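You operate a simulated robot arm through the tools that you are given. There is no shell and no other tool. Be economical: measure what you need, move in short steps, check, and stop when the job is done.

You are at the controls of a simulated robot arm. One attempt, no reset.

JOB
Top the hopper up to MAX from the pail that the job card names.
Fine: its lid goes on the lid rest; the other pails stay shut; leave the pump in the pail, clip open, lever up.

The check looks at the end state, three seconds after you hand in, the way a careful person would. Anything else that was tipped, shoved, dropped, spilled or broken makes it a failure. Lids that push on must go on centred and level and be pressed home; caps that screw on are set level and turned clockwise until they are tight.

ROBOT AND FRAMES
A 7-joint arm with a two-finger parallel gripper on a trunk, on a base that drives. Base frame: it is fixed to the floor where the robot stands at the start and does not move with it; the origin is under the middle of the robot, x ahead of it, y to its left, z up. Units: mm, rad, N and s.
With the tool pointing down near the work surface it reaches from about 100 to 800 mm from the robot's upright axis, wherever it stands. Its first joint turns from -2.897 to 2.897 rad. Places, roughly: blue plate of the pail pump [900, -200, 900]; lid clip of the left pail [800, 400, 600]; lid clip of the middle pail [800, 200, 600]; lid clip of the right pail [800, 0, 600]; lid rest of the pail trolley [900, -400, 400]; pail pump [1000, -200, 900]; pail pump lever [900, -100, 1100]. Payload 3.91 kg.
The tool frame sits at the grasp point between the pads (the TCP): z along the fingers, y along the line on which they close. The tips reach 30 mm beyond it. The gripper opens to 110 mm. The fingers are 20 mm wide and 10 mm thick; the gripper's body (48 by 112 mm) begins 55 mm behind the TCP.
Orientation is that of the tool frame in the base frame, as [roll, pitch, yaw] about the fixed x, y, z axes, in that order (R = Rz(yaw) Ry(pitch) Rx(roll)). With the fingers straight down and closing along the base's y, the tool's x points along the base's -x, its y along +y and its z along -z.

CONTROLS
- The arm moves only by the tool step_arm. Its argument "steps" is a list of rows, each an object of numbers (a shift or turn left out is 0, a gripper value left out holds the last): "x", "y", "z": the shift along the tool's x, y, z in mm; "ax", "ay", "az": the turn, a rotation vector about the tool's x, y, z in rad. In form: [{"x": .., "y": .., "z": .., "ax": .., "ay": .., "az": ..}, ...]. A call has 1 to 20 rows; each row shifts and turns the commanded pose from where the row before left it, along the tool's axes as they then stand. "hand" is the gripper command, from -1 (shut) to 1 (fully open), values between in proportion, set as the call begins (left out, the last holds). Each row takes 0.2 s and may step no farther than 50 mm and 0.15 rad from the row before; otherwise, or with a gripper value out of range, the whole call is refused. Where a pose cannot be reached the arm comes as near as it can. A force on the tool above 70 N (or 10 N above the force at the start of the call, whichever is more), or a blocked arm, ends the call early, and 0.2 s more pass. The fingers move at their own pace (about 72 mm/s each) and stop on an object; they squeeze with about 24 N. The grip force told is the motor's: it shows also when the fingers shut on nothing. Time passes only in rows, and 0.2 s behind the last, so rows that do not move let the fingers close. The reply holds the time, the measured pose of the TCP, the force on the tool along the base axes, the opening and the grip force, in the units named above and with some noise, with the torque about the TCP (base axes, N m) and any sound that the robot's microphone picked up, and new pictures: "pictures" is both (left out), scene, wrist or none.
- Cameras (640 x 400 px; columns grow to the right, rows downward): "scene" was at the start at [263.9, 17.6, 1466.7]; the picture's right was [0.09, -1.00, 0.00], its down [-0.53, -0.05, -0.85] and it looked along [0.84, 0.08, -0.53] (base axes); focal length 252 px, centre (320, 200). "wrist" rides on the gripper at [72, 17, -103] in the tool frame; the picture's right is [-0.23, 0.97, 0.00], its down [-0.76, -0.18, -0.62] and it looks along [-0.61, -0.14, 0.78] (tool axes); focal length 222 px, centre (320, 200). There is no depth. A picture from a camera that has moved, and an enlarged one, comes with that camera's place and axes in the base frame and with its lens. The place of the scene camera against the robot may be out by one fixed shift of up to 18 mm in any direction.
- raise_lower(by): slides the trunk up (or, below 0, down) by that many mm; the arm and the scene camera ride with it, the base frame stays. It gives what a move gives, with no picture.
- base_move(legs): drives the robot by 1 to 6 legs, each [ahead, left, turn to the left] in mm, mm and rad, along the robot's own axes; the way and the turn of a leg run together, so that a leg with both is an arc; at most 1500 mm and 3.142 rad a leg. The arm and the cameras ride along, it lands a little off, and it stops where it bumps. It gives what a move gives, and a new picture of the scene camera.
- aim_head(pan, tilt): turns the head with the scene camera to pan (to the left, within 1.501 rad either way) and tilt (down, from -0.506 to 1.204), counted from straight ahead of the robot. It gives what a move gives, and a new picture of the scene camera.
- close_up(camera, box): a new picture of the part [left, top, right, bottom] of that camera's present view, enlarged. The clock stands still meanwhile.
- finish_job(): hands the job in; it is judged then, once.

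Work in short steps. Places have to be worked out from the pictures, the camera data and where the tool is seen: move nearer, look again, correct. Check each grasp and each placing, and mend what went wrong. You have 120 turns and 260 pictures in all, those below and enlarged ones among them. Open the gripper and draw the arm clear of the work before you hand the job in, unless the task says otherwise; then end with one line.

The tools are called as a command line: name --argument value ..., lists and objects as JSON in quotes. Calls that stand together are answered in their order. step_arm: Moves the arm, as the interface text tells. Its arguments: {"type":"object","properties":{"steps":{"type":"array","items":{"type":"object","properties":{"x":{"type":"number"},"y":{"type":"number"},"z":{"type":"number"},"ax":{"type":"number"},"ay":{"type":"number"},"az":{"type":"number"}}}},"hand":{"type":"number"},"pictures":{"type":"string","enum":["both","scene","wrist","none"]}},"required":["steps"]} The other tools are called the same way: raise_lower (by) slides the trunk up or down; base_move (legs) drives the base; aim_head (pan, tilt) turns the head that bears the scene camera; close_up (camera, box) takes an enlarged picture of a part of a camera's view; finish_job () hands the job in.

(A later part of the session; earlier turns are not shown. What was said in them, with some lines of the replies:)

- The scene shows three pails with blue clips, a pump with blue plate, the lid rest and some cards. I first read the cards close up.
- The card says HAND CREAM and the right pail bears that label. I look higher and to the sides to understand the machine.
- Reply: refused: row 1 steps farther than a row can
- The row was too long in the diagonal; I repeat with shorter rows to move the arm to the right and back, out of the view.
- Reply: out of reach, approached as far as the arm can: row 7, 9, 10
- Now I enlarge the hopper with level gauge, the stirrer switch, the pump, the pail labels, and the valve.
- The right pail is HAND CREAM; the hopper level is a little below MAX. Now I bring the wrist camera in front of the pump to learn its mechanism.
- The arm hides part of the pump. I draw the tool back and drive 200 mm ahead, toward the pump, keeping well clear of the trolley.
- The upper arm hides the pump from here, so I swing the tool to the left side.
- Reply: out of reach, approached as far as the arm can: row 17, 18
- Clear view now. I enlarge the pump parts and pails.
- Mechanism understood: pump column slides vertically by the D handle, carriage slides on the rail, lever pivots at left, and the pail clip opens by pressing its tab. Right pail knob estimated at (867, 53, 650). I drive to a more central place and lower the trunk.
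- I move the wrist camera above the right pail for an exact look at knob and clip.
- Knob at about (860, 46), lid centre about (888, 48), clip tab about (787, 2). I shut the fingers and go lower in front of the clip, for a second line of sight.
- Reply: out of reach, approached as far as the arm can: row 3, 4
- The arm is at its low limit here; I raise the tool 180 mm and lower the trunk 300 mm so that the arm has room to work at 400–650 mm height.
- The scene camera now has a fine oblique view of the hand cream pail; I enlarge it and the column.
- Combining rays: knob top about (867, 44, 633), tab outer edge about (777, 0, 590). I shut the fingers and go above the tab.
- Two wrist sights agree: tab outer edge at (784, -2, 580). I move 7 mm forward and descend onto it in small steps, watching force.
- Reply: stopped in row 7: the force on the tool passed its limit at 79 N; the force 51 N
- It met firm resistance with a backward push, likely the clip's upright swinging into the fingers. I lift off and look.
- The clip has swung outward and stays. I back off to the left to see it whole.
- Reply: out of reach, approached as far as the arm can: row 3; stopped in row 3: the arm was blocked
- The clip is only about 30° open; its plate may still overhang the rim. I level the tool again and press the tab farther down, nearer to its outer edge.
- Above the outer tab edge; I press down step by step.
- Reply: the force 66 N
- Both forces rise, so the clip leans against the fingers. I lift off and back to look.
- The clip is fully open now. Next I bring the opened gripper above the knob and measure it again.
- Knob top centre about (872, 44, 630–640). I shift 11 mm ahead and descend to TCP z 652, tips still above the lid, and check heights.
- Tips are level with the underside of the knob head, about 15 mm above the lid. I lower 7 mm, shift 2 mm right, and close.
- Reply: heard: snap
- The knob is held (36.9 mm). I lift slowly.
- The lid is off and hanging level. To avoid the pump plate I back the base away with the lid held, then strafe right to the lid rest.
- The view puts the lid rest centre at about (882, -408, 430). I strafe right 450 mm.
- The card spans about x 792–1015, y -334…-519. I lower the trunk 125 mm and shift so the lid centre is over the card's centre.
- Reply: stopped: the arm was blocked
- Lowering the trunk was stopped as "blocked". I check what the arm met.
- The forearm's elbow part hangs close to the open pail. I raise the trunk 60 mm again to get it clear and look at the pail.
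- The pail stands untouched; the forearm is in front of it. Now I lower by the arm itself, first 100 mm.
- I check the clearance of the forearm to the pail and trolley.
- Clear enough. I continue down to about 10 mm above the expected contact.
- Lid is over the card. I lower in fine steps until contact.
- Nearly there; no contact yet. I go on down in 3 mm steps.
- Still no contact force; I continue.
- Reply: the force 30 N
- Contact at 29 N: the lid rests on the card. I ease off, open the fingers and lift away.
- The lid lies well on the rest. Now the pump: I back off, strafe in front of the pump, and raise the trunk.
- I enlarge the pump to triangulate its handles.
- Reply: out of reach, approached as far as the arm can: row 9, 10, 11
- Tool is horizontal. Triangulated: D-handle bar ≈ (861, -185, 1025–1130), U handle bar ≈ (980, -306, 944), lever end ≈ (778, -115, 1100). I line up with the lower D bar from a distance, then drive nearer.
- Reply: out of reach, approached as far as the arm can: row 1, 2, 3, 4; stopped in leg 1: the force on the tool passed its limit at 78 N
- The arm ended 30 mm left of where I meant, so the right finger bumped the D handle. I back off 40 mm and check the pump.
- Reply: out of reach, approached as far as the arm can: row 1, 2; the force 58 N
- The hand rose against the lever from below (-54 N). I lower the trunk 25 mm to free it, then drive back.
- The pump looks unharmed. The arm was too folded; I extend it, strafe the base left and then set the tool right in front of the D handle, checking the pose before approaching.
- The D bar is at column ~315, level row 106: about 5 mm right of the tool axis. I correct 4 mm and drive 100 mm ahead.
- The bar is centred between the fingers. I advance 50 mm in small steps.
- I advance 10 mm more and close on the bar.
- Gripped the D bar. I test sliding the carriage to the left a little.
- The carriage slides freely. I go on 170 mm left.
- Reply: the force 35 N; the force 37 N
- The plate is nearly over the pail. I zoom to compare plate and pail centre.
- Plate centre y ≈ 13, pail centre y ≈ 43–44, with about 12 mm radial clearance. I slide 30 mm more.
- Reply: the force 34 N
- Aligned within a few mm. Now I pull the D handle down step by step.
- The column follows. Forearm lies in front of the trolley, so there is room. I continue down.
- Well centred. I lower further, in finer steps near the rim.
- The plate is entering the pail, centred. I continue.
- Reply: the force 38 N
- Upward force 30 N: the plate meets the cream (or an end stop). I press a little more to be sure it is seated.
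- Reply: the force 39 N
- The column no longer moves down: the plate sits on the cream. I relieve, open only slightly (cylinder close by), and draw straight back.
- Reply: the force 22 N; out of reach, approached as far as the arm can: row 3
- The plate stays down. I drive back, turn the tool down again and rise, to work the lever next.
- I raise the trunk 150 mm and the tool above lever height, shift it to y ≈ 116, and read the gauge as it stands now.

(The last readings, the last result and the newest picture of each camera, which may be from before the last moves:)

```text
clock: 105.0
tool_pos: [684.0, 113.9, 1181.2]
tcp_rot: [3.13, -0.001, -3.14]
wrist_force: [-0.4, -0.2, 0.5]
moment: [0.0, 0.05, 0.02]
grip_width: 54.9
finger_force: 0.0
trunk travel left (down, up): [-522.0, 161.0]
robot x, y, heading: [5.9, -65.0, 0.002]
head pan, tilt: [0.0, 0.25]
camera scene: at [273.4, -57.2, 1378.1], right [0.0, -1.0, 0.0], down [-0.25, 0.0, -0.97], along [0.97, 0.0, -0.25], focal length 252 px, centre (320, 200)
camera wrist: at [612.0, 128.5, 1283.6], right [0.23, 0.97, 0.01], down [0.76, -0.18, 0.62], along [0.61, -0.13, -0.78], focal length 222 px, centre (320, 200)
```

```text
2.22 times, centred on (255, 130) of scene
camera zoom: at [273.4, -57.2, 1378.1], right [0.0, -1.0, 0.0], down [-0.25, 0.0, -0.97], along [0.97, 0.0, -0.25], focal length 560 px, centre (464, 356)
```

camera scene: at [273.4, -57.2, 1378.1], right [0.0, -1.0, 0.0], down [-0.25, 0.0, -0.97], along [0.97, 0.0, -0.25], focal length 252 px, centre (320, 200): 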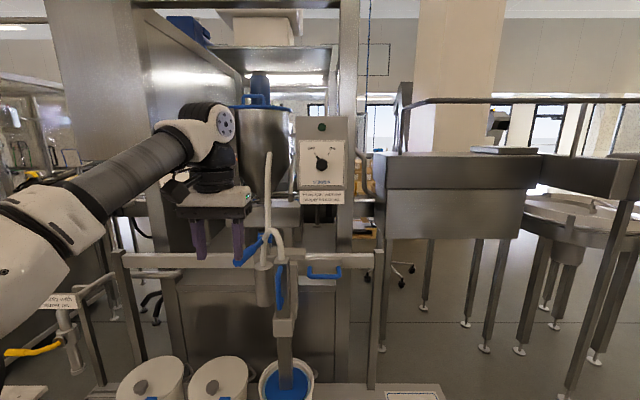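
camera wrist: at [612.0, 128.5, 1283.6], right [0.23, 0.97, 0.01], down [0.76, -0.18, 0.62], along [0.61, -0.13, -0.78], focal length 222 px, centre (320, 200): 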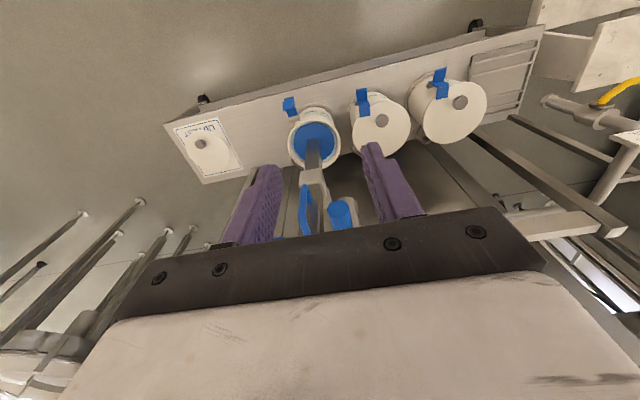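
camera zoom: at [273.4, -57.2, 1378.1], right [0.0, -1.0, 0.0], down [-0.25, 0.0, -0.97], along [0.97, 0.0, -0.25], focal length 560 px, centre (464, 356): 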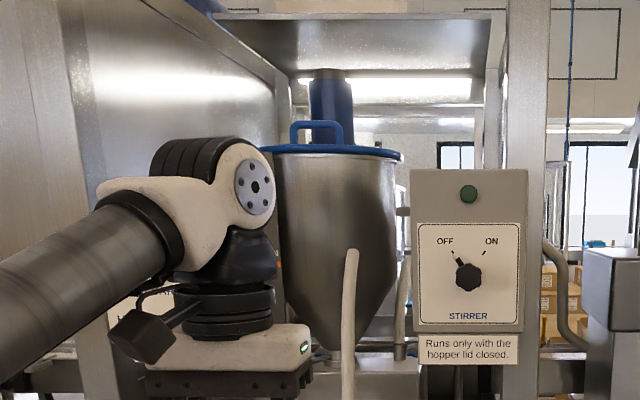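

Wrist sight confirms the lever end at (779, 116, 1100). To keep the gauge in sight beside the arm, I strafe the base right 125 mm and bring the tool back over the lever line.

base_move --legs '[[0, -125, 0]]'

step_arm --steps '[{"x": 12, "y": 32}, {"x": 12, "y": 32}, {"x": 12, "y": 32}, {"x": 12, "y": 31}, {"x": 12}]' --pictures "none"

aim_head --pan 0.35 --tilt 0.25

```text
clock: 106.7
tool_pos: [684.6, -13.4, 1182.1]
tcp_rot: [3.132, -0.002, 3.141]
wrist_force: [0.5, -0.3, -0.3]
moment: [0.01, 0.0, 0.0]
grip_width: 55.2
finger_force: 0.0
trunk travel left (down, up): [-522.0, 161.0]
robot x, y, heading: [6.0, -196.1, 0.002]
head pan, tilt: [0.0, 0.25]
camera scene: at [273.8, -183.0, 1378.1], right [0.0, -1.0, 0.0], down [-0.25, 0.0, -0.97], along [0.97, 0.0, -0.25], focal length 252 px, centre (320, 200)
```

scene: 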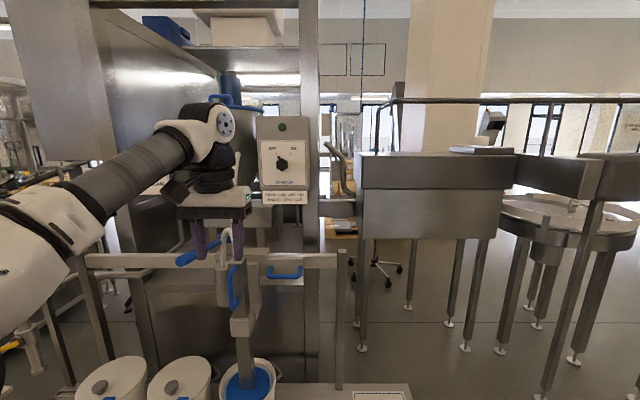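

```text
clock: 107.6
tool_pos: [680.8, 19.2, 1172.0]
tcp_rot: [3.132, -0.005, 2.979]
wrist_force: [0.2, 0.8, -0.9]
moment: [0.0, -0.06, -0.03]
grip_width: 55.3
finger_force: 0.1
out of reach, approached as far as the arm can: row 4
trunk travel left (down, up): [-522.0, 161.0]
robot x, y, heading: [4.7, -190.7, -0.001]
head pan, tilt: [0.0, 0.25]
stopped in row 4: the arm was blocked; the commanded pose is now the measured one
```

```text
clock: 108.5
tool_pos: [681.9, 18.4, 1172.5]
tcp_rot: [3.13, -0.005, 2.979]
wrist_force: [0.6, 0.0, 0.5]
moment: [0.0, 0.01, -0.01]
grip_width: 54.9
finger_force: 0.1
trunk travel left (down, up): [-522.0, 161.0]
robot x, y, heading: [9.3, -194.2, 0.002]
head pan, tilt: [0.351, 0.25]
camera scene: at [268.1, -150.6, 1378.1], right [0.34, -0.94, 0.0], down [-0.23, -0.09, -0.97], along [0.91, 0.33, -0.25], focal length 252 px, centre (320, 200)
```

scene: 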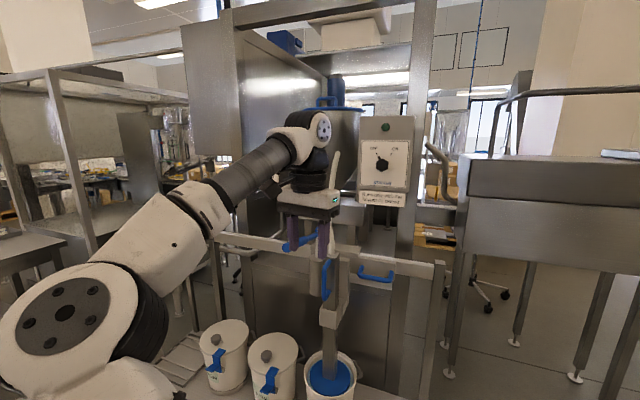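

The arm met a joint limit with the tool that far left of the base. I go back left by 130 mm, restore the tool yaw, and raise the trunk 100 mm to see the gauge over the hand instead.

base_move --legs '[[0, 130, 0]]'

raise_lower --by 100

step_arm --steps '[{"y": -15, "az": -0.08, "z": 20}, {"y": -15, "az": -0.083, "z": 30}, {"z": 40}]' --pictures "both"

```text
clock: 110.1
tool_pos: [681.8, 148.1, 1171.9]
tcp_rot: [3.129, -0.005, 2.981]
wrist_force: [-1.0, -0.1, -0.2]
moment: [0.01, 0.0, 0.04]
grip_width: 55.1
finger_force: 0.1
trunk travel left (down, up): [-522.0, 161.0]
robot x, y, heading: [5.6, -62.4, 0.004]
head pan, tilt: [0.351, 0.25]
camera scene: at [268.0, -20.9, 1378.1], right [0.34, -0.94, 0.0], down [-0.23, -0.09, -0.97], along [0.91, 0.33, -0.25], focal length 252 px, centre (320, 200)
```

scene: 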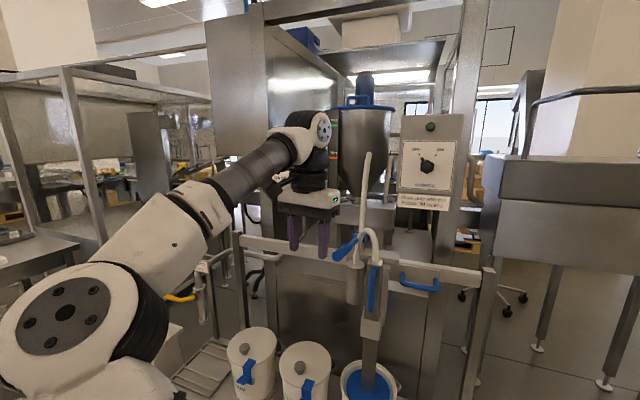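

```text
clock: 111.4
tool_pos: [681.4, 147.0, 1272.4]
tcp_rot: [3.13, -0.006, 2.977]
wrist_force: [0.2, 0.1, 0.9]
moment: [-0.02, -0.01, 0.0]
grip_width: 55.2
finger_force: 0.2
trunk travel left (down, up): [-622.0, 61.0]
robot x, y, heading: [5.2, -63.3, 0.002]
head pan, tilt: [0.351, 0.25]
```

```text
clock: 112.2
tool_pos: [676.4, 119.5, 1178.5]
tcp_rot: [3.129, -0.004, -3.141]
wrist_force: [0.4, 0.3, 0.4]
moment: [0.03, 0.01, -0.03]
grip_width: 55.1
finger_force: 0.1
trunk travel left (down, up): [-622.0, 61.0]
robot x, y, heading: [5.4, -61.0, 0.002]
head pan, tilt: [0.351, 0.25]
camera scene: at [268.5, -20.8, 1478.1], right [0.34, -0.94, 0.0], down [-0.23, -0.09, -0.97], along [0.91, 0.33, -0.25], focal length 252 px, centre (320, 200)
camera wrist: at [604.5, 134.1, 1282.3], right [0.23, 0.97, 0.01], down [0.76, -0.18, 0.62], along [0.6, -0.13, -0.79], focal length 222 px, centre (320, 200)
```

scene: 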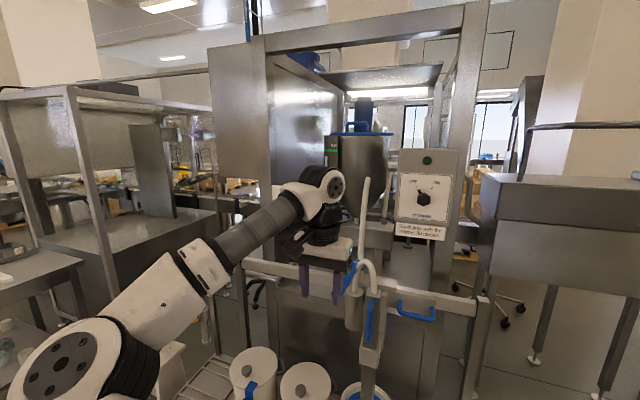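
wrist: 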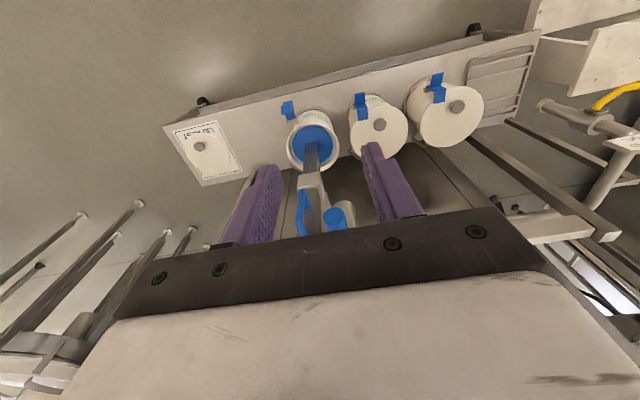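

The green MAX mark is visible above the wrist. I zoom there, and drive 120 mm ahead so the tool stands over the lever.

close_up --camera "scene" --box '[300, 120, 400, 183]'

base_move --legs '[[118, -3, 0]]'

step_arm --steps '[{}]' --pictures "wrist"

```text
6.35 times, centred on (350, 152) of scene
camera zoom: at [268.5, -20.8, 1478.1], right [0.34, -0.94, 0.0], down [-0.23, -0.09, -0.97], along [0.91, 0.33, -0.25], focal length 1599 px, centre (130, 508)
```

zoom: 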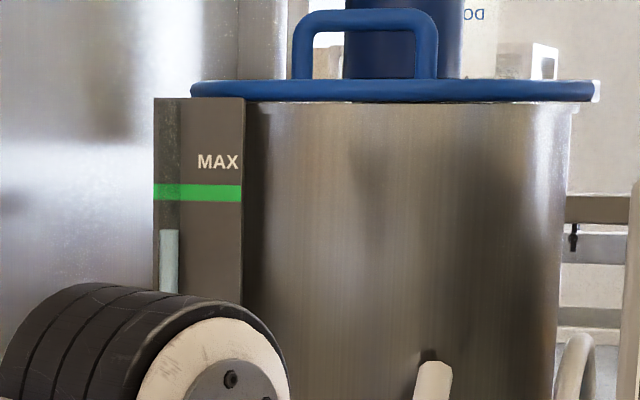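

```text
clock: 113.5
tool_pos: [793.1, 116.5, 1180.0]
tcp_rot: [3.129, -0.005, -3.141]
wrist_force: [1.0, 0.1, 0.7]
moment: [-0.01, -0.01, -0.02]
grip_width: 55.0
finger_force: 0.2
trunk travel left (down, up): [-622.0, 61.0]
robot x, y, heading: [122.1, -67.7, 0.003]
head pan, tilt: [0.351, 0.25]
camera scene: at [384.4, -24.2, 1477.8], right [0.34, -0.94, 0.0], down [-0.23, -0.09, -0.97], along [0.91, 0.33, -0.25], focal length 252 px, centre (320, 200)
```

scene: 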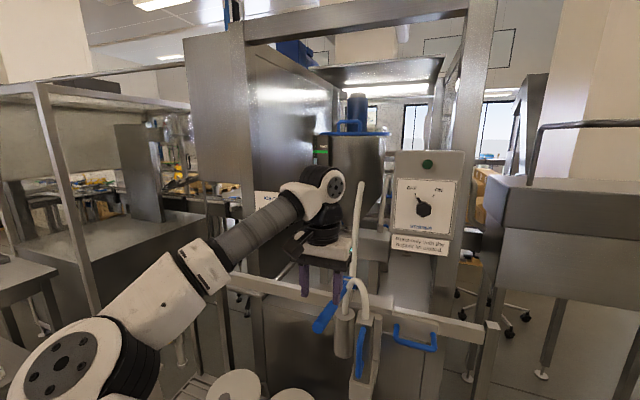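

```text
clock: 113.9
tool_pos: [791.9, 117.2, 1180.0]
tcp_rot: [3.13, -0.003, -3.141]
wrist_force: [0.4, 0.4, -0.4]
moment: [0.01, 0.02, -0.01]
grip_width: 55.1
finger_force: 0.1
trunk travel left (down, up): [-622.0, 61.0]
robot x, y, heading: [122.3, -67.2, -0.001]
head pan, tilt: [0.351, 0.25]
camera wrist: at [719.7, 130.7, 1282.6], right [0.23, 0.97, 0.01], down [0.76, -0.19, 0.62], along [0.6, -0.13, -0.79], focal length 222 px, centre (320, 200)
```

wrist: 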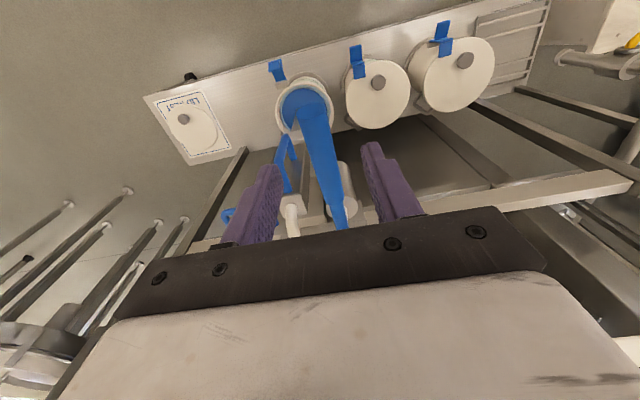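

Lever lies centred between the fingers. I descend 80 mm around it and close.

step_arm --steps '[{"y": -3, "z": 25}, {"z": 25}, {"z": 15}, {"z": 15}]' --pictures "wrist"

close_up --camera "scene" --box '[270, 120, 430, 340]'

```text
clock: 114.9
tool_pos: [791.5, 114.7, 1100.9]
tcp_rot: [3.13, -0.003, 3.141]
wrist_force: [0.4, -0.1, -0.6]
moment: [-0.02, -0.03, -0.01]
grip_width: 55.0
finger_force: 0.1
trunk travel left (down, up): [-622.0, 61.0]
robot x, y, heading: [116.3, -65.5, 0.001]
head pan, tilt: [0.351, 0.25]
camera wrist: at [719.3, 128.5, 1203.0], right [0.23, 0.97, 0.01], down [0.76, -0.19, 0.62], along [0.6, -0.13, -0.79], focal length 222 px, centre (320, 200)
```

wrist: 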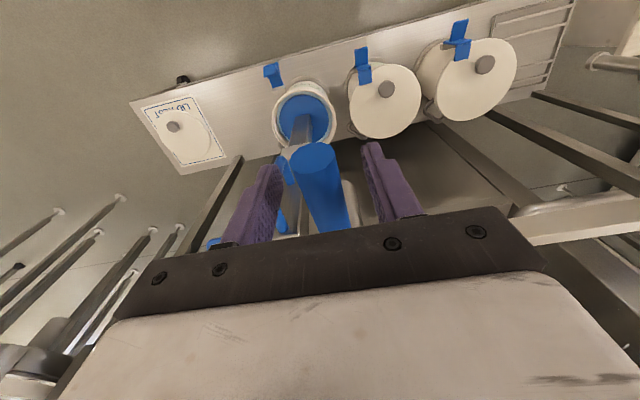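

```text
1.82 times, centred on (350, 230) of scene
camera zoom: at [383.2, -24.1, 1478.1], right [0.34, -0.94, 0.0], down [-0.23, -0.09, -0.97], along [0.91, 0.33, -0.25], focal length 458 px, centre (266, 146)
```

zoom: 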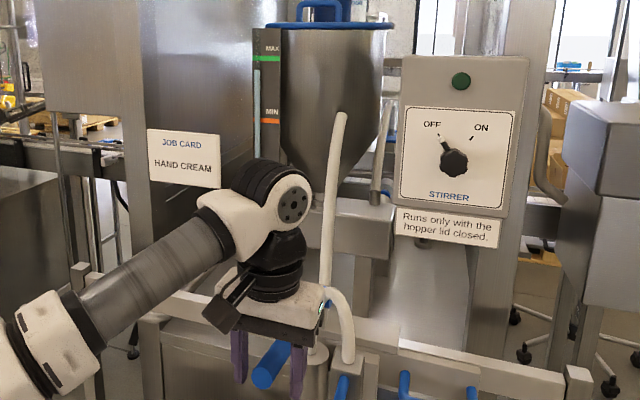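

The gauge is in full view and the lever is between the fingers. I close.

step_arm --hand -1 --steps '[{}, {}, {}]' --pictures "none"

close_up --camera "scene" --box '[325, 125, 385, 163]'

```text
clock: 115.7
tool_pos: [791.2, 113.2, 1101.2]
tcp_rot: [3.129, -0.005, -3.141]
wrist_force: [-1.0, 1.0, -1.4]
moment: [-0.07, -0.2, -0.09]
grip_width: 24.0
finger_force: 45.2
trunk travel left (down, up): [-622.0, 61.0]
robot x, y, heading: [119.5, -66.3, 0.004]
head pan, tilt: [0.351, 0.25]
```

```text
10.53 times, centred on (355, 144) of scene
camera zoom: at [383.1, -24.1, 1478.1], right [0.34, -0.94, 0.0], down [-0.23, -0.09, -0.97], along [0.91, 0.33, -0.25], focal length 2651 px, centre (-48, 790)
```

zoom: 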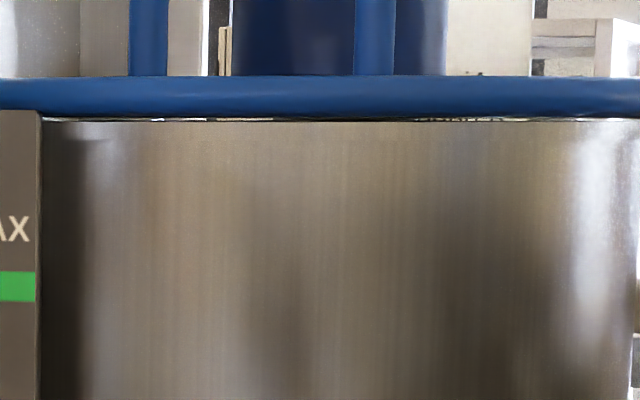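

Held (24 mm). I make the first part of the stroke, 42 mm down along the arc, then check gauge.

step_arm --steps '[{"x": 2, "z": 14}, {"x": 1, "z": 14}, {"x": 0.5, "z": 14}]' --pictures "none"

close_up --camera "scene" --box '[295, 130, 345, 161]'

```text
clock: 116.5
tool_pos: [786.7, 114.9, 1059.5]
tcp_rot: [3.13, 0.0, -3.141]
wrist_force: [-2.4, 0.4, 9.8]
moment: [-0.18, -1.11, -0.22]
grip_width: 23.7
finger_force: 45.0
trunk travel left (down, up): [-622.0, 61.0]
robot x, y, heading: [122.8, -67.4, -0.0]
head pan, tilt: [0.351, 0.25]
```

```text
12.80 times, centred on (320, 146) of scene
camera zoom: at [381.7, -24.4, 1478.5], right [0.34, -0.94, 0.0], down [-0.23, -0.08, -0.97], along [0.91, 0.33, -0.25], focal length 3223 px, centre (320, 898)
```

zoom: 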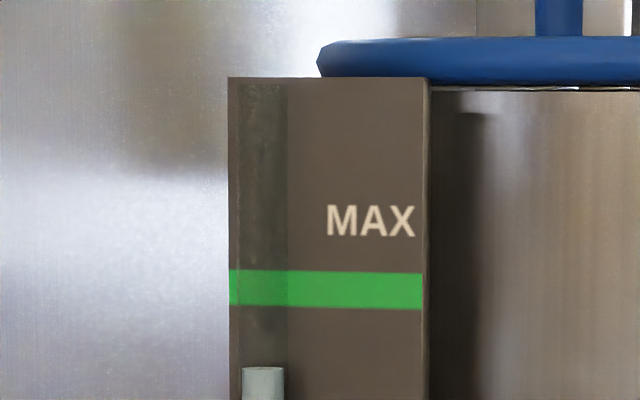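

The level has moved up slightly (now ~1.7 line-widths below MAX). I continue the downstroke.

step_arm --steps '[{"x": -1, "z": 14}, {"x": -2, "z": 14}, {"x": -3, "z": 14}]' --pictures "none"

close_up --camera "scene" --box '[295, 130, 345, 161]'

```text
clock: 117.3
tool_pos: [789.3, 115.8, 1017.7]
tcp_rot: [3.127, -0.004, 3.14]
wrist_force: [-23.3, -2.4, 6.7]
moment: [0.03, -0.67, 0.11]
grip_width: 24.3
finger_force: 45.0
trunk travel left (down, up): [-622.0, 61.0]
robot x, y, heading: [120.6, -67.6, 0.001]
head pan, tilt: [0.351, 0.25]
```

```text
12.80 times, centred on (320, 146) of scene
camera zoom: at [380.0, -24.4, 1478.7], right [0.34, -0.94, 0.0], down [-0.23, -0.08, -0.97], along [0.91, 0.33, -0.24], focal length 3223 px, centre (320, 898)
```

zoom: 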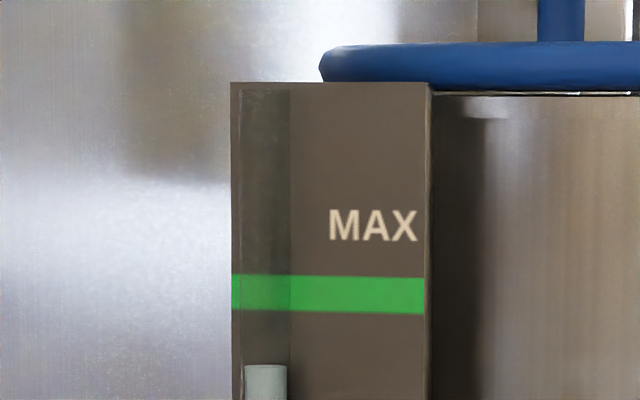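

Each part adds about 8 px; MAX needs ~70 px more. I finish the downstroke to find its lower stop.

step_arm --steps '[{"x": 1, "z": 12}, {"x": -1, "z": 12}, {"x": -2, "z": 12}, {"x": -3, "z": 12}]' --pictures "none"

close_up --camera "scene" --box '[270, 120, 430, 340]'

close_up --camera "scene" --box '[295, 130, 345, 161]'

```text
clock: 118.3
tool_pos: [799.0, 116.3, 970.0]
tcp_rot: [3.128, -0.002, -3.141]
wrist_force: [13.2, -2.7, 16.3]
moment: [-0.1, -0.97, 0.17]
grip_width: 23.8
finger_force: 45.5
trunk travel left (down, up): [-622.0, 61.0]
robot x, y, heading: [120.4, -67.3, -0.003]
head pan, tilt: [0.351, 0.25]
```

```text
1.82 times, centred on (350, 230) of scene
camera zoom: at [382.7, -25.0, 1478.4], right [0.34, -0.94, 0.0], down [-0.23, -0.08, -0.97], along [0.91, 0.33, -0.25], focal length 458 px, centre (266, 146)
```

zoom: 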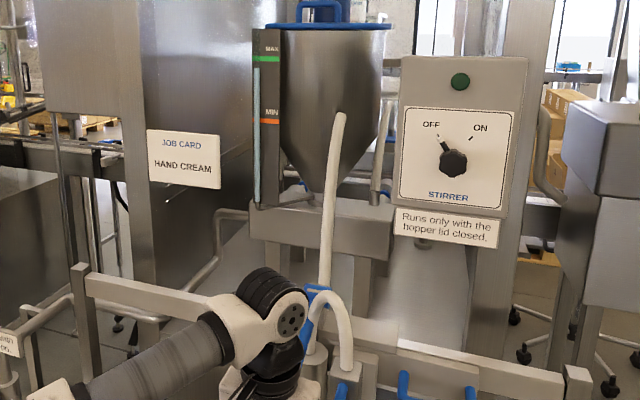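

```text
12.80 times, centred on (320, 146) of scene
camera zoom: at [382.7, -25.0, 1478.4], right [0.34, -0.94, 0.0], down [-0.23, -0.08, -0.97], along [0.91, 0.33, -0.25], focal length 3223 px, centre (320, 898)
```

zoom: 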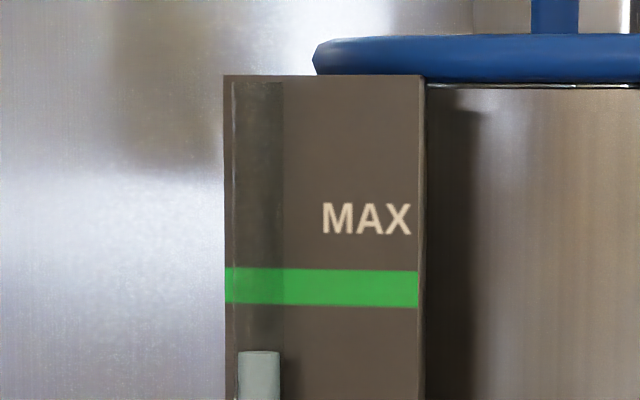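

Gap shrinks: 47 px to the line's lower edge. I keep pressing down along the arc to look for the stop.

step_arm --steps '[{"x": -3, "z": 10}, {"x": -4, "z": 10}, {"x": -5, "z": 10}]' --pictures "none"

close_up --camera "scene" --box '[295, 130, 345, 161]'

```text
clock: 119.1
tool_pos: [807.4, 117.0, 940.3]
tcp_rot: [3.127, -0.003, -3.141]
wrist_force: [1.1, -3.2, 24.6]
moment: [-0.26, -0.06, 0.31]
grip_width: 24.1
finger_force: 45.1
trunk travel left (down, up): [-622.0, 61.0]
robot x, y, heading: [119.0, -63.5, 0.004]
head pan, tilt: [0.351, 0.25]
```

```text
12.80 times, centred on (320, 146) of scene
camera zoom: at [380.9, -25.0, 1478.8], right [0.34, -0.94, 0.0], down [-0.23, -0.08, -0.97], along [0.91, 0.33, -0.25], focal length 3223 px, centre (320, 898)
```

zoom: 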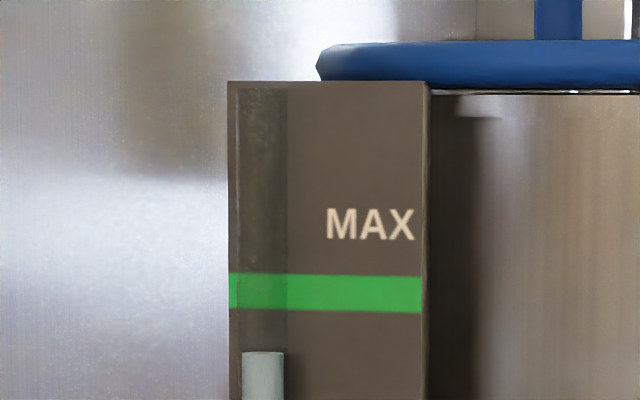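

Now the upstroke: I reverse along the arc to the top and check the level there.

step_arm --steps '[{"x": 5, "z": -20}, {"x": 5, "z": -20}, {"x": 4, "z": -20}, {"x": 3, "z": -20}, {"x": 2, "z": -20}, {"x": 1, "z": -20}, {"x": -1, "z": -20}, {"x": -3, "z": -20}]' --pictures "none"

close_up --camera "scene" --box '[295, 130, 345, 161]'

```text
clock: 120.9
tool_pos: [795.5, 116.0, 1092.0]
tcp_rot: [3.13, -0.009, 3.142]
wrist_force: [1.6, -4.4, -31.4]
moment: [0.07, -0.77, -0.1]
grip_width: 24.1
finger_force: 44.7
trunk travel left (down, up): [-622.0, 61.0]
robot x, y, heading: [116.8, -66.3, -0.002]
head pan, tilt: [0.351, 0.25]
```

```text
12.80 times, centred on (320, 146) of scene
camera zoom: at [385.7, -23.9, 1476.8], right [0.34, -0.94, 0.0], down [-0.23, -0.09, -0.97], along [0.91, 0.33, -0.25], focal length 3223 px, centre (320, 898)
```

zoom: 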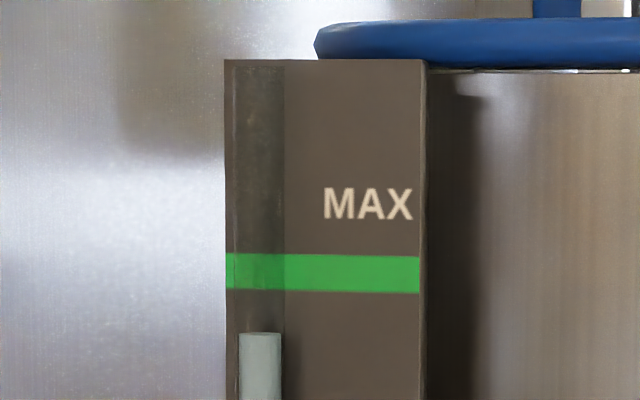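

No backflow; the stroke gave about 26 px; the line's middle is 62 px up, i.e. ~2.4 strokes. I do one full stroke down and up.

step_arm --steps '[{"x": 3, "z": 19}, {"x": 2, "z": 19}, {"x": 0, "z": 19}, {"x": -2, "z": 19}, {"x": -3, "z": 19}, {"x": -3, "z": 19}, {"x": -4, "z": 19}, {"x": -5, "z": 19}, {"x": 5, "z": -19}, {"x": 4, "z": -19}, {"x": 3, "z": -19}, {"x": 3, "z": -19}, {"x": 2, "z": -19}, {"x": 0, "z": -19}, {"x": -2, "z": -19}, {"x": -3, "z": -17}]' --pictures "none"

close_up --camera "scene" --box '[295, 130, 345, 161]'

```text
clock: 124.3
tool_pos: [794.7, 116.6, 1090.5]
tcp_rot: [3.13, -0.014, 3.141]
wrist_force: [-4.5, -1.7, -40.8]
moment: [-0.03, 0.09, -0.24]
grip_width: 23.5
finger_force: 45.3
trunk travel left (down, up): [-622.0, 61.0]
robot x, y, heading: [120.9, -66.3, -0.002]
head pan, tilt: [0.351, 0.25]
```

```text
12.80 times, centred on (320, 146) of scene
camera zoom: at [385.7, -23.4, 1476.5], right [0.34, -0.94, 0.0], down [-0.23, -0.09, -0.97], along [0.91, 0.33, -0.25], focal length 3223 px, centre (320, 898)
```

zoom: 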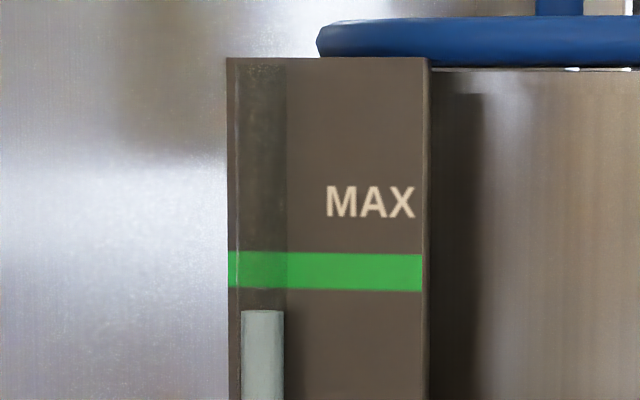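

Gap to the line's lower edge is 21 px, 40 to its middle. One more full stroke.

step_arm --steps '[{"x": 3, "z": 19}, {"x": 2, "z": 19}, {"x": 0, "z": 19}, {"x": -2, "z": 19}, {"x": -3, "z": 19}, {"x": -3, "z": 19}, {"x": -4, "z": 19}, {"x": -5, "z": 17}, {"x": 5, "z": -17}, {"x": 4, "z": -19}, {"x": 3, "z": -19}, {"x": 3, "z": -19}, {"x": 2, "z": -19}, {"x": 0, "z": -19}, {"x": -2, "z": -19}, {"x": -3, "z": -19}]' --pictures "none"

close_up --camera "scene" --box '[295, 130, 345, 161]'

```text
clock: 127.7
tool_pos: [795.0, 116.3, 1091.8]
tcp_rot: [3.13, -0.013, -3.141]
wrist_force: [-1.7, -0.5, -39.3]
moment: [-0.12, 0.15, -0.38]
grip_width: 23.6
finger_force: 44.6
trunk travel left (down, up): [-622.0, 61.0]
robot x, y, heading: [116.0, -66.5, 0.001]
head pan, tilt: [0.351, 0.25]
```

```text
12.80 times, centred on (320, 146) of scene
camera zoom: at [385.6, -23.3, 1476.6], right [0.34, -0.94, 0.0], down [-0.23, -0.09, -0.97], along [0.91, 0.33, -0.25], focal length 3223 px, centre (320, 898)
```

zoom: 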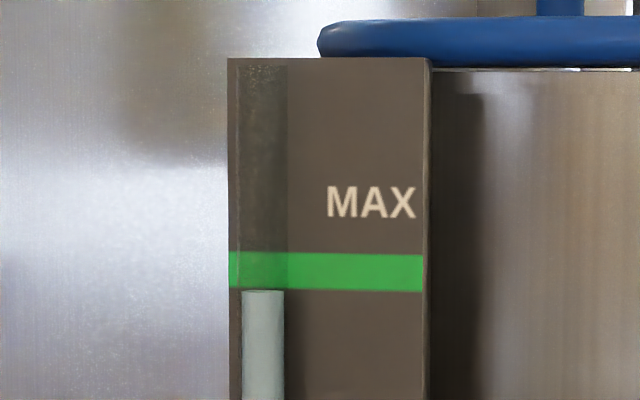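

Level is at the line's lower edge. A last stroke of about 120 mm should bring it to the line's middle.

step_arm --steps '[{"x": 3, "z": 19}, {"x": 2, "z": 19}, {"x": 0, "z": 19}, {"x": -2, "z": 19}, {"x": -3, "z": 19}, {"x": -3, "z": 19}, {"x": -2, "z": 8}]' --pictures "none"

close_up --camera "scene" --box '[295, 130, 345, 161]'

```text
clock: 129.3
tool_pos: [797.9, 116.3, 974.9]
tcp_rot: [3.127, -0.004, 3.141]
wrist_force: [-8.4, -2.6, 10.3]
moment: [0.03, -1.31, 0.15]
grip_width: 24.1
finger_force: 44.9
trunk travel left (down, up): [-622.0, 61.0]
robot x, y, heading: [118.5, -64.7, 0.003]
head pan, tilt: [0.351, 0.25]
```

```text
12.80 times, centred on (320, 146) of scene
camera zoom: at [381.2, -24.7, 1478.6], right [0.34, -0.94, 0.0], down [-0.23, -0.08, -0.97], along [0.91, 0.33, -0.25], focal length 3223 px, centre (320, 898)
```

zoom: 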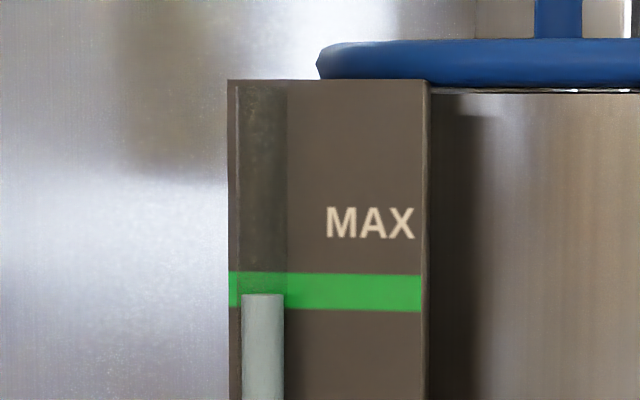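

The level is at the middle of the MAX line. I bring the lever back up to its top.

step_arm --steps '[{"x": 2, "z": -8}, {"x": 3, "z": -19}, {"x": 3, "z": -19}, {"x": 2, "z": -19}, {"x": 0, "z": -19}, {"x": -2, "z": -19}, {"x": -3, "z": -19}]' --pictures "none"

close_up --camera "scene" --box '[295, 130, 345, 161]'

close_up --camera "scene" --box '[270, 120, 430, 340]'

```text
clock: 130.9
tool_pos: [794.1, 114.0, 1091.9]
tcp_rot: [3.131, -0.014, -3.141]
wrist_force: [-3.0, 1.1, -41.0]
moment: [-0.05, 0.14, -0.16]
grip_width: 24.2
finger_force: 45.4
trunk travel left (down, up): [-622.0, 61.0]
robot x, y, heading: [121.5, -61.8, 0.005]
head pan, tilt: [0.351, 0.25]
```

```text
12.80 times, centred on (320, 146) of scene
camera zoom: at [386.0, -22.9, 1476.4], right [0.34, -0.94, 0.0], down [-0.23, -0.09, -0.97], along [0.91, 0.33, -0.25], focal length 3223 px, centre (320, 898)
```

zoom: 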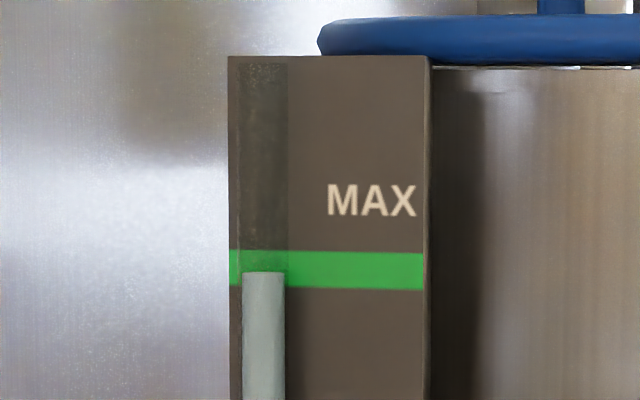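

```text
1.82 times, centred on (350, 230) of scene
camera zoom: at [386.0, -22.9, 1476.4], right [0.34, -0.94, 0.0], down [-0.23, -0.09, -0.97], along [0.91, 0.33, -0.25], focal length 458 px, centre (266, 146)
```

zoom: 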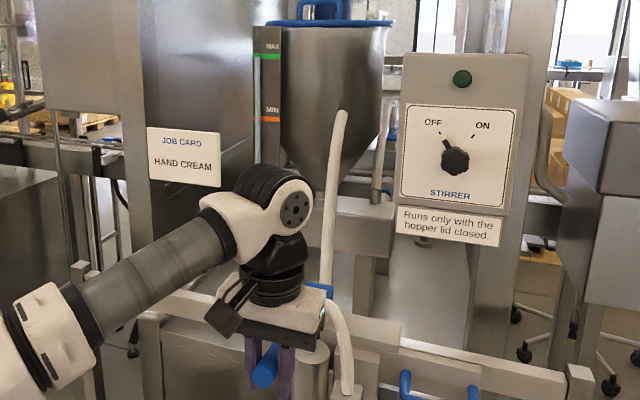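

Level sits right at the line's centre, lever at its top stop. I ease a little, open, rise off, and check that the lever stays up.

step_arm --steps '[{"z": 3}]' --pictures "none"

step_arm --hand 0 --steps '[{}, {}, {"z": -20}, {"z": -30}, {"z": -30}, {"z": -10}]' --pictures "wrist"

base_move --legs '[[-250, 0, 0]]'

aim_head --pan 0.1 --tilt 0.5

```text
clock: 131.3
tool_pos: [794.1, 115.3, 1091.9]
tcp_rot: [3.129, -0.009, 3.14]
wrist_force: [-4.1, -0.3, -28.5]
moment: [0.01, 0.92, -0.11]
grip_width: 23.9
finger_force: 45.1
trunk travel left (down, up): [-622.0, 61.0]
robot x, y, heading: [118.4, -66.6, -0.003]
head pan, tilt: [0.351, 0.25]
```

```text
clock: 132.7
tool_pos: [794.1, 114.7, 1184.7]
tcp_rot: [3.129, -0.003, -3.141]
wrist_force: [-0.9, 0.3, -0.7]
moment: [0.0, -0.02, -0.01]
grip_width: 55.1
finger_force: 0.0
trunk travel left (down, up): [-622.0, 61.0]
robot x, y, heading: [123.2, -68.2, 0.004]
head pan, tilt: [0.351, 0.25]
camera wrist: at [722.4, 128.2, 1287.0], right [0.23, 0.97, 0.01], down [0.76, -0.19, 0.62], along [0.6, -0.13, -0.79], focal length 222 px, centre (320, 200)
```

wrist: 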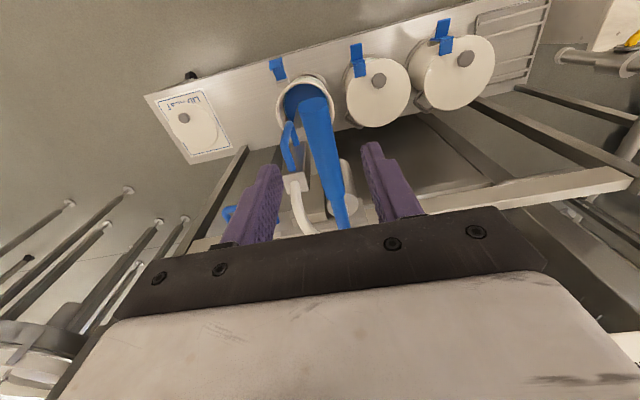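

```text
clock: 134.5
tool_pos: [548.3, 113.9, 1184.7]
tcp_rot: [3.129, -0.004, 3.14]
wrist_force: [-0.5, -0.2, 0.1]
moment: [-0.02, 0.0, -0.01]
grip_width: 55.0
finger_force: 0.1
trunk travel left (down, up): [-622.0, 61.0]
robot x, y, heading: [-122.7, -68.8, -0.0]
head pan, tilt: [0.351, 0.25]
camera scene: at [137.1, -24.6, 1478.3], right [0.34, -0.94, 0.0], down [-0.23, -0.08, -0.97], along [0.91, 0.33, -0.25], focal length 252 px, centre (320, 200)
```

scene: 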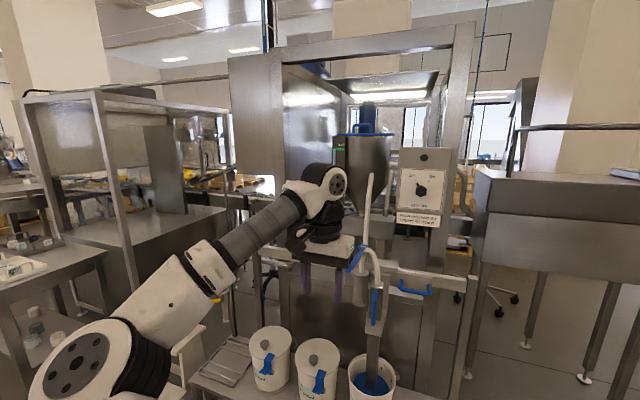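

```text
clock: 135.2
tool_pos: [548.8, 112.7, 1184.0]
tcp_rot: [3.13, -0.003, 3.14]
wrist_force: [-0.3, 0.7, 0.2]
moment: [-0.01, 0.0, 0.01]
grip_width: 54.8
finger_force: 0.1
trunk travel left (down, up): [-622.0, 61.0]
robot x, y, heading: [-124.5, -63.1, 0.001]
head pan, tilt: [0.099, 0.499]
camera scene: at [140.7, -47.6, 1455.1], right [0.1, -0.99, 0.0], down [-0.48, -0.05, -0.88], along [0.87, 0.09, -0.48], focal length 252 px, centre (320, 200)
```

scene: 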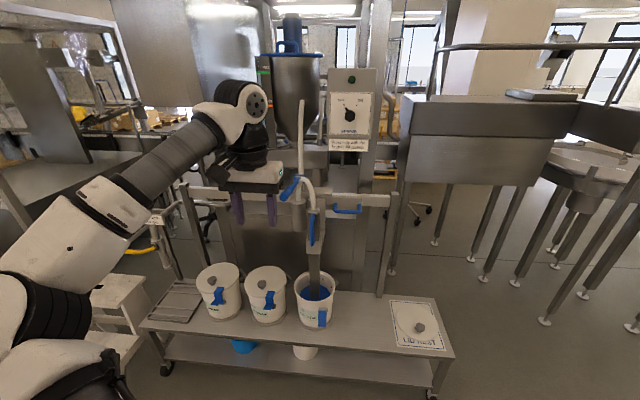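

All looks right. Final zooms on gauge, pump, pails and lid.

close_up --camera "scene" --box '[245, 55, 285, 80]'

close_up --camera "scene" --box '[190, 170, 450, 360]'

close_up --camera "scene" --box '[275, 255, 355, 335]'

```text
16.00 times, centred on (265, 68) of scene
camera zoom: at [140.7, -47.6, 1455.1], right [0.1, -0.99, 0.0], down [-0.48, -0.05, -0.88], along [0.87, 0.09, -0.48], focal length 4029 px, centre (1200, 2320)
```

zoom: 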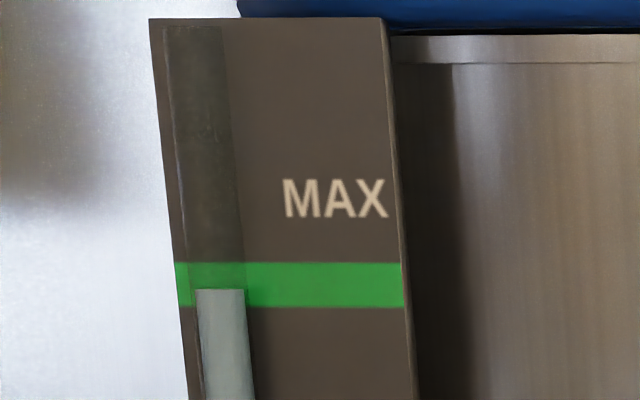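

```text
2.11 times, centred on (320, 265) of scene
camera zoom: at [140.7, -47.6, 1455.1], right [0.1, -0.99, 0.0], down [-0.48, -0.05, -0.88], along [0.87, 0.09, -0.48], focal length 530 px, centre (320, 63)
```

zoom: 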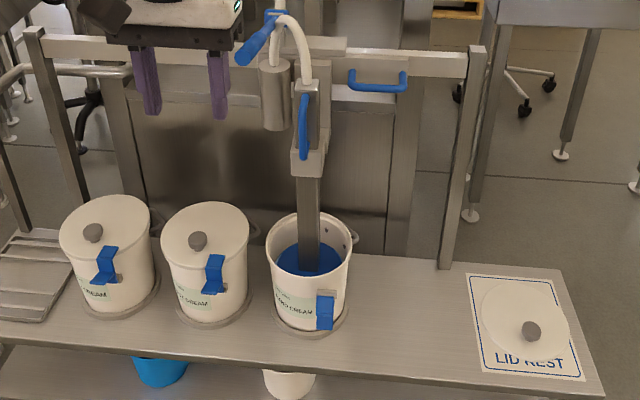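

```text
5.00 times, centred on (315, 295) of scene
camera zoom: at [140.7, -47.6, 1455.1], right [0.1, -0.99, 0.0], down [-0.48, -0.05, -0.88], along [0.87, 0.09, -0.48], focal length 1259 px, centre (345, -275)
```

zoom: 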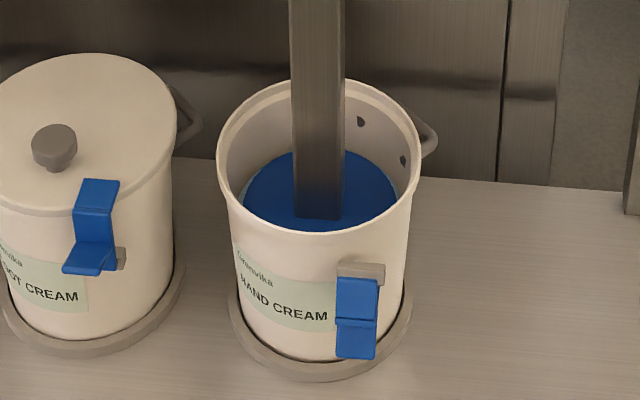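

Level on the MAX line, plate in the pail, clip open, lever up, lid on the rest, other pails shut. I open the gripper fully and hand in.

step_arm --hand 1 --steps '[{}, {}]' --pictures "none"

finish_job

```text
clock: 135.8
tool_pos: [550.3, 112.7, 1184.1]
tcp_rot: [3.129, -0.003, 3.139]
wrist_force: [-1.0, -0.3, -0.8]
moment: [-0.01, 0.02, -0.01]
grip_width: 110.1
finger_force: 0.1
trunk travel left (down, up): [-622.0, 61.0]
robot x, y, heading: [-126.3, -66.4, -0.002]
head pan, tilt: [0.099, 0.499]
```

```text
The job is handed in.
```

The job is handed in: the hopper reads at the MAX line, filled from the HAND CREAM pail, whose lid is on the lid rest, with the pump left in the pail, clip open, lever up and the other pails shut; on the way the gripper bumped the pump's D handle once (78 N) and pushed up on the lever (54 N), with no damage to be seen.
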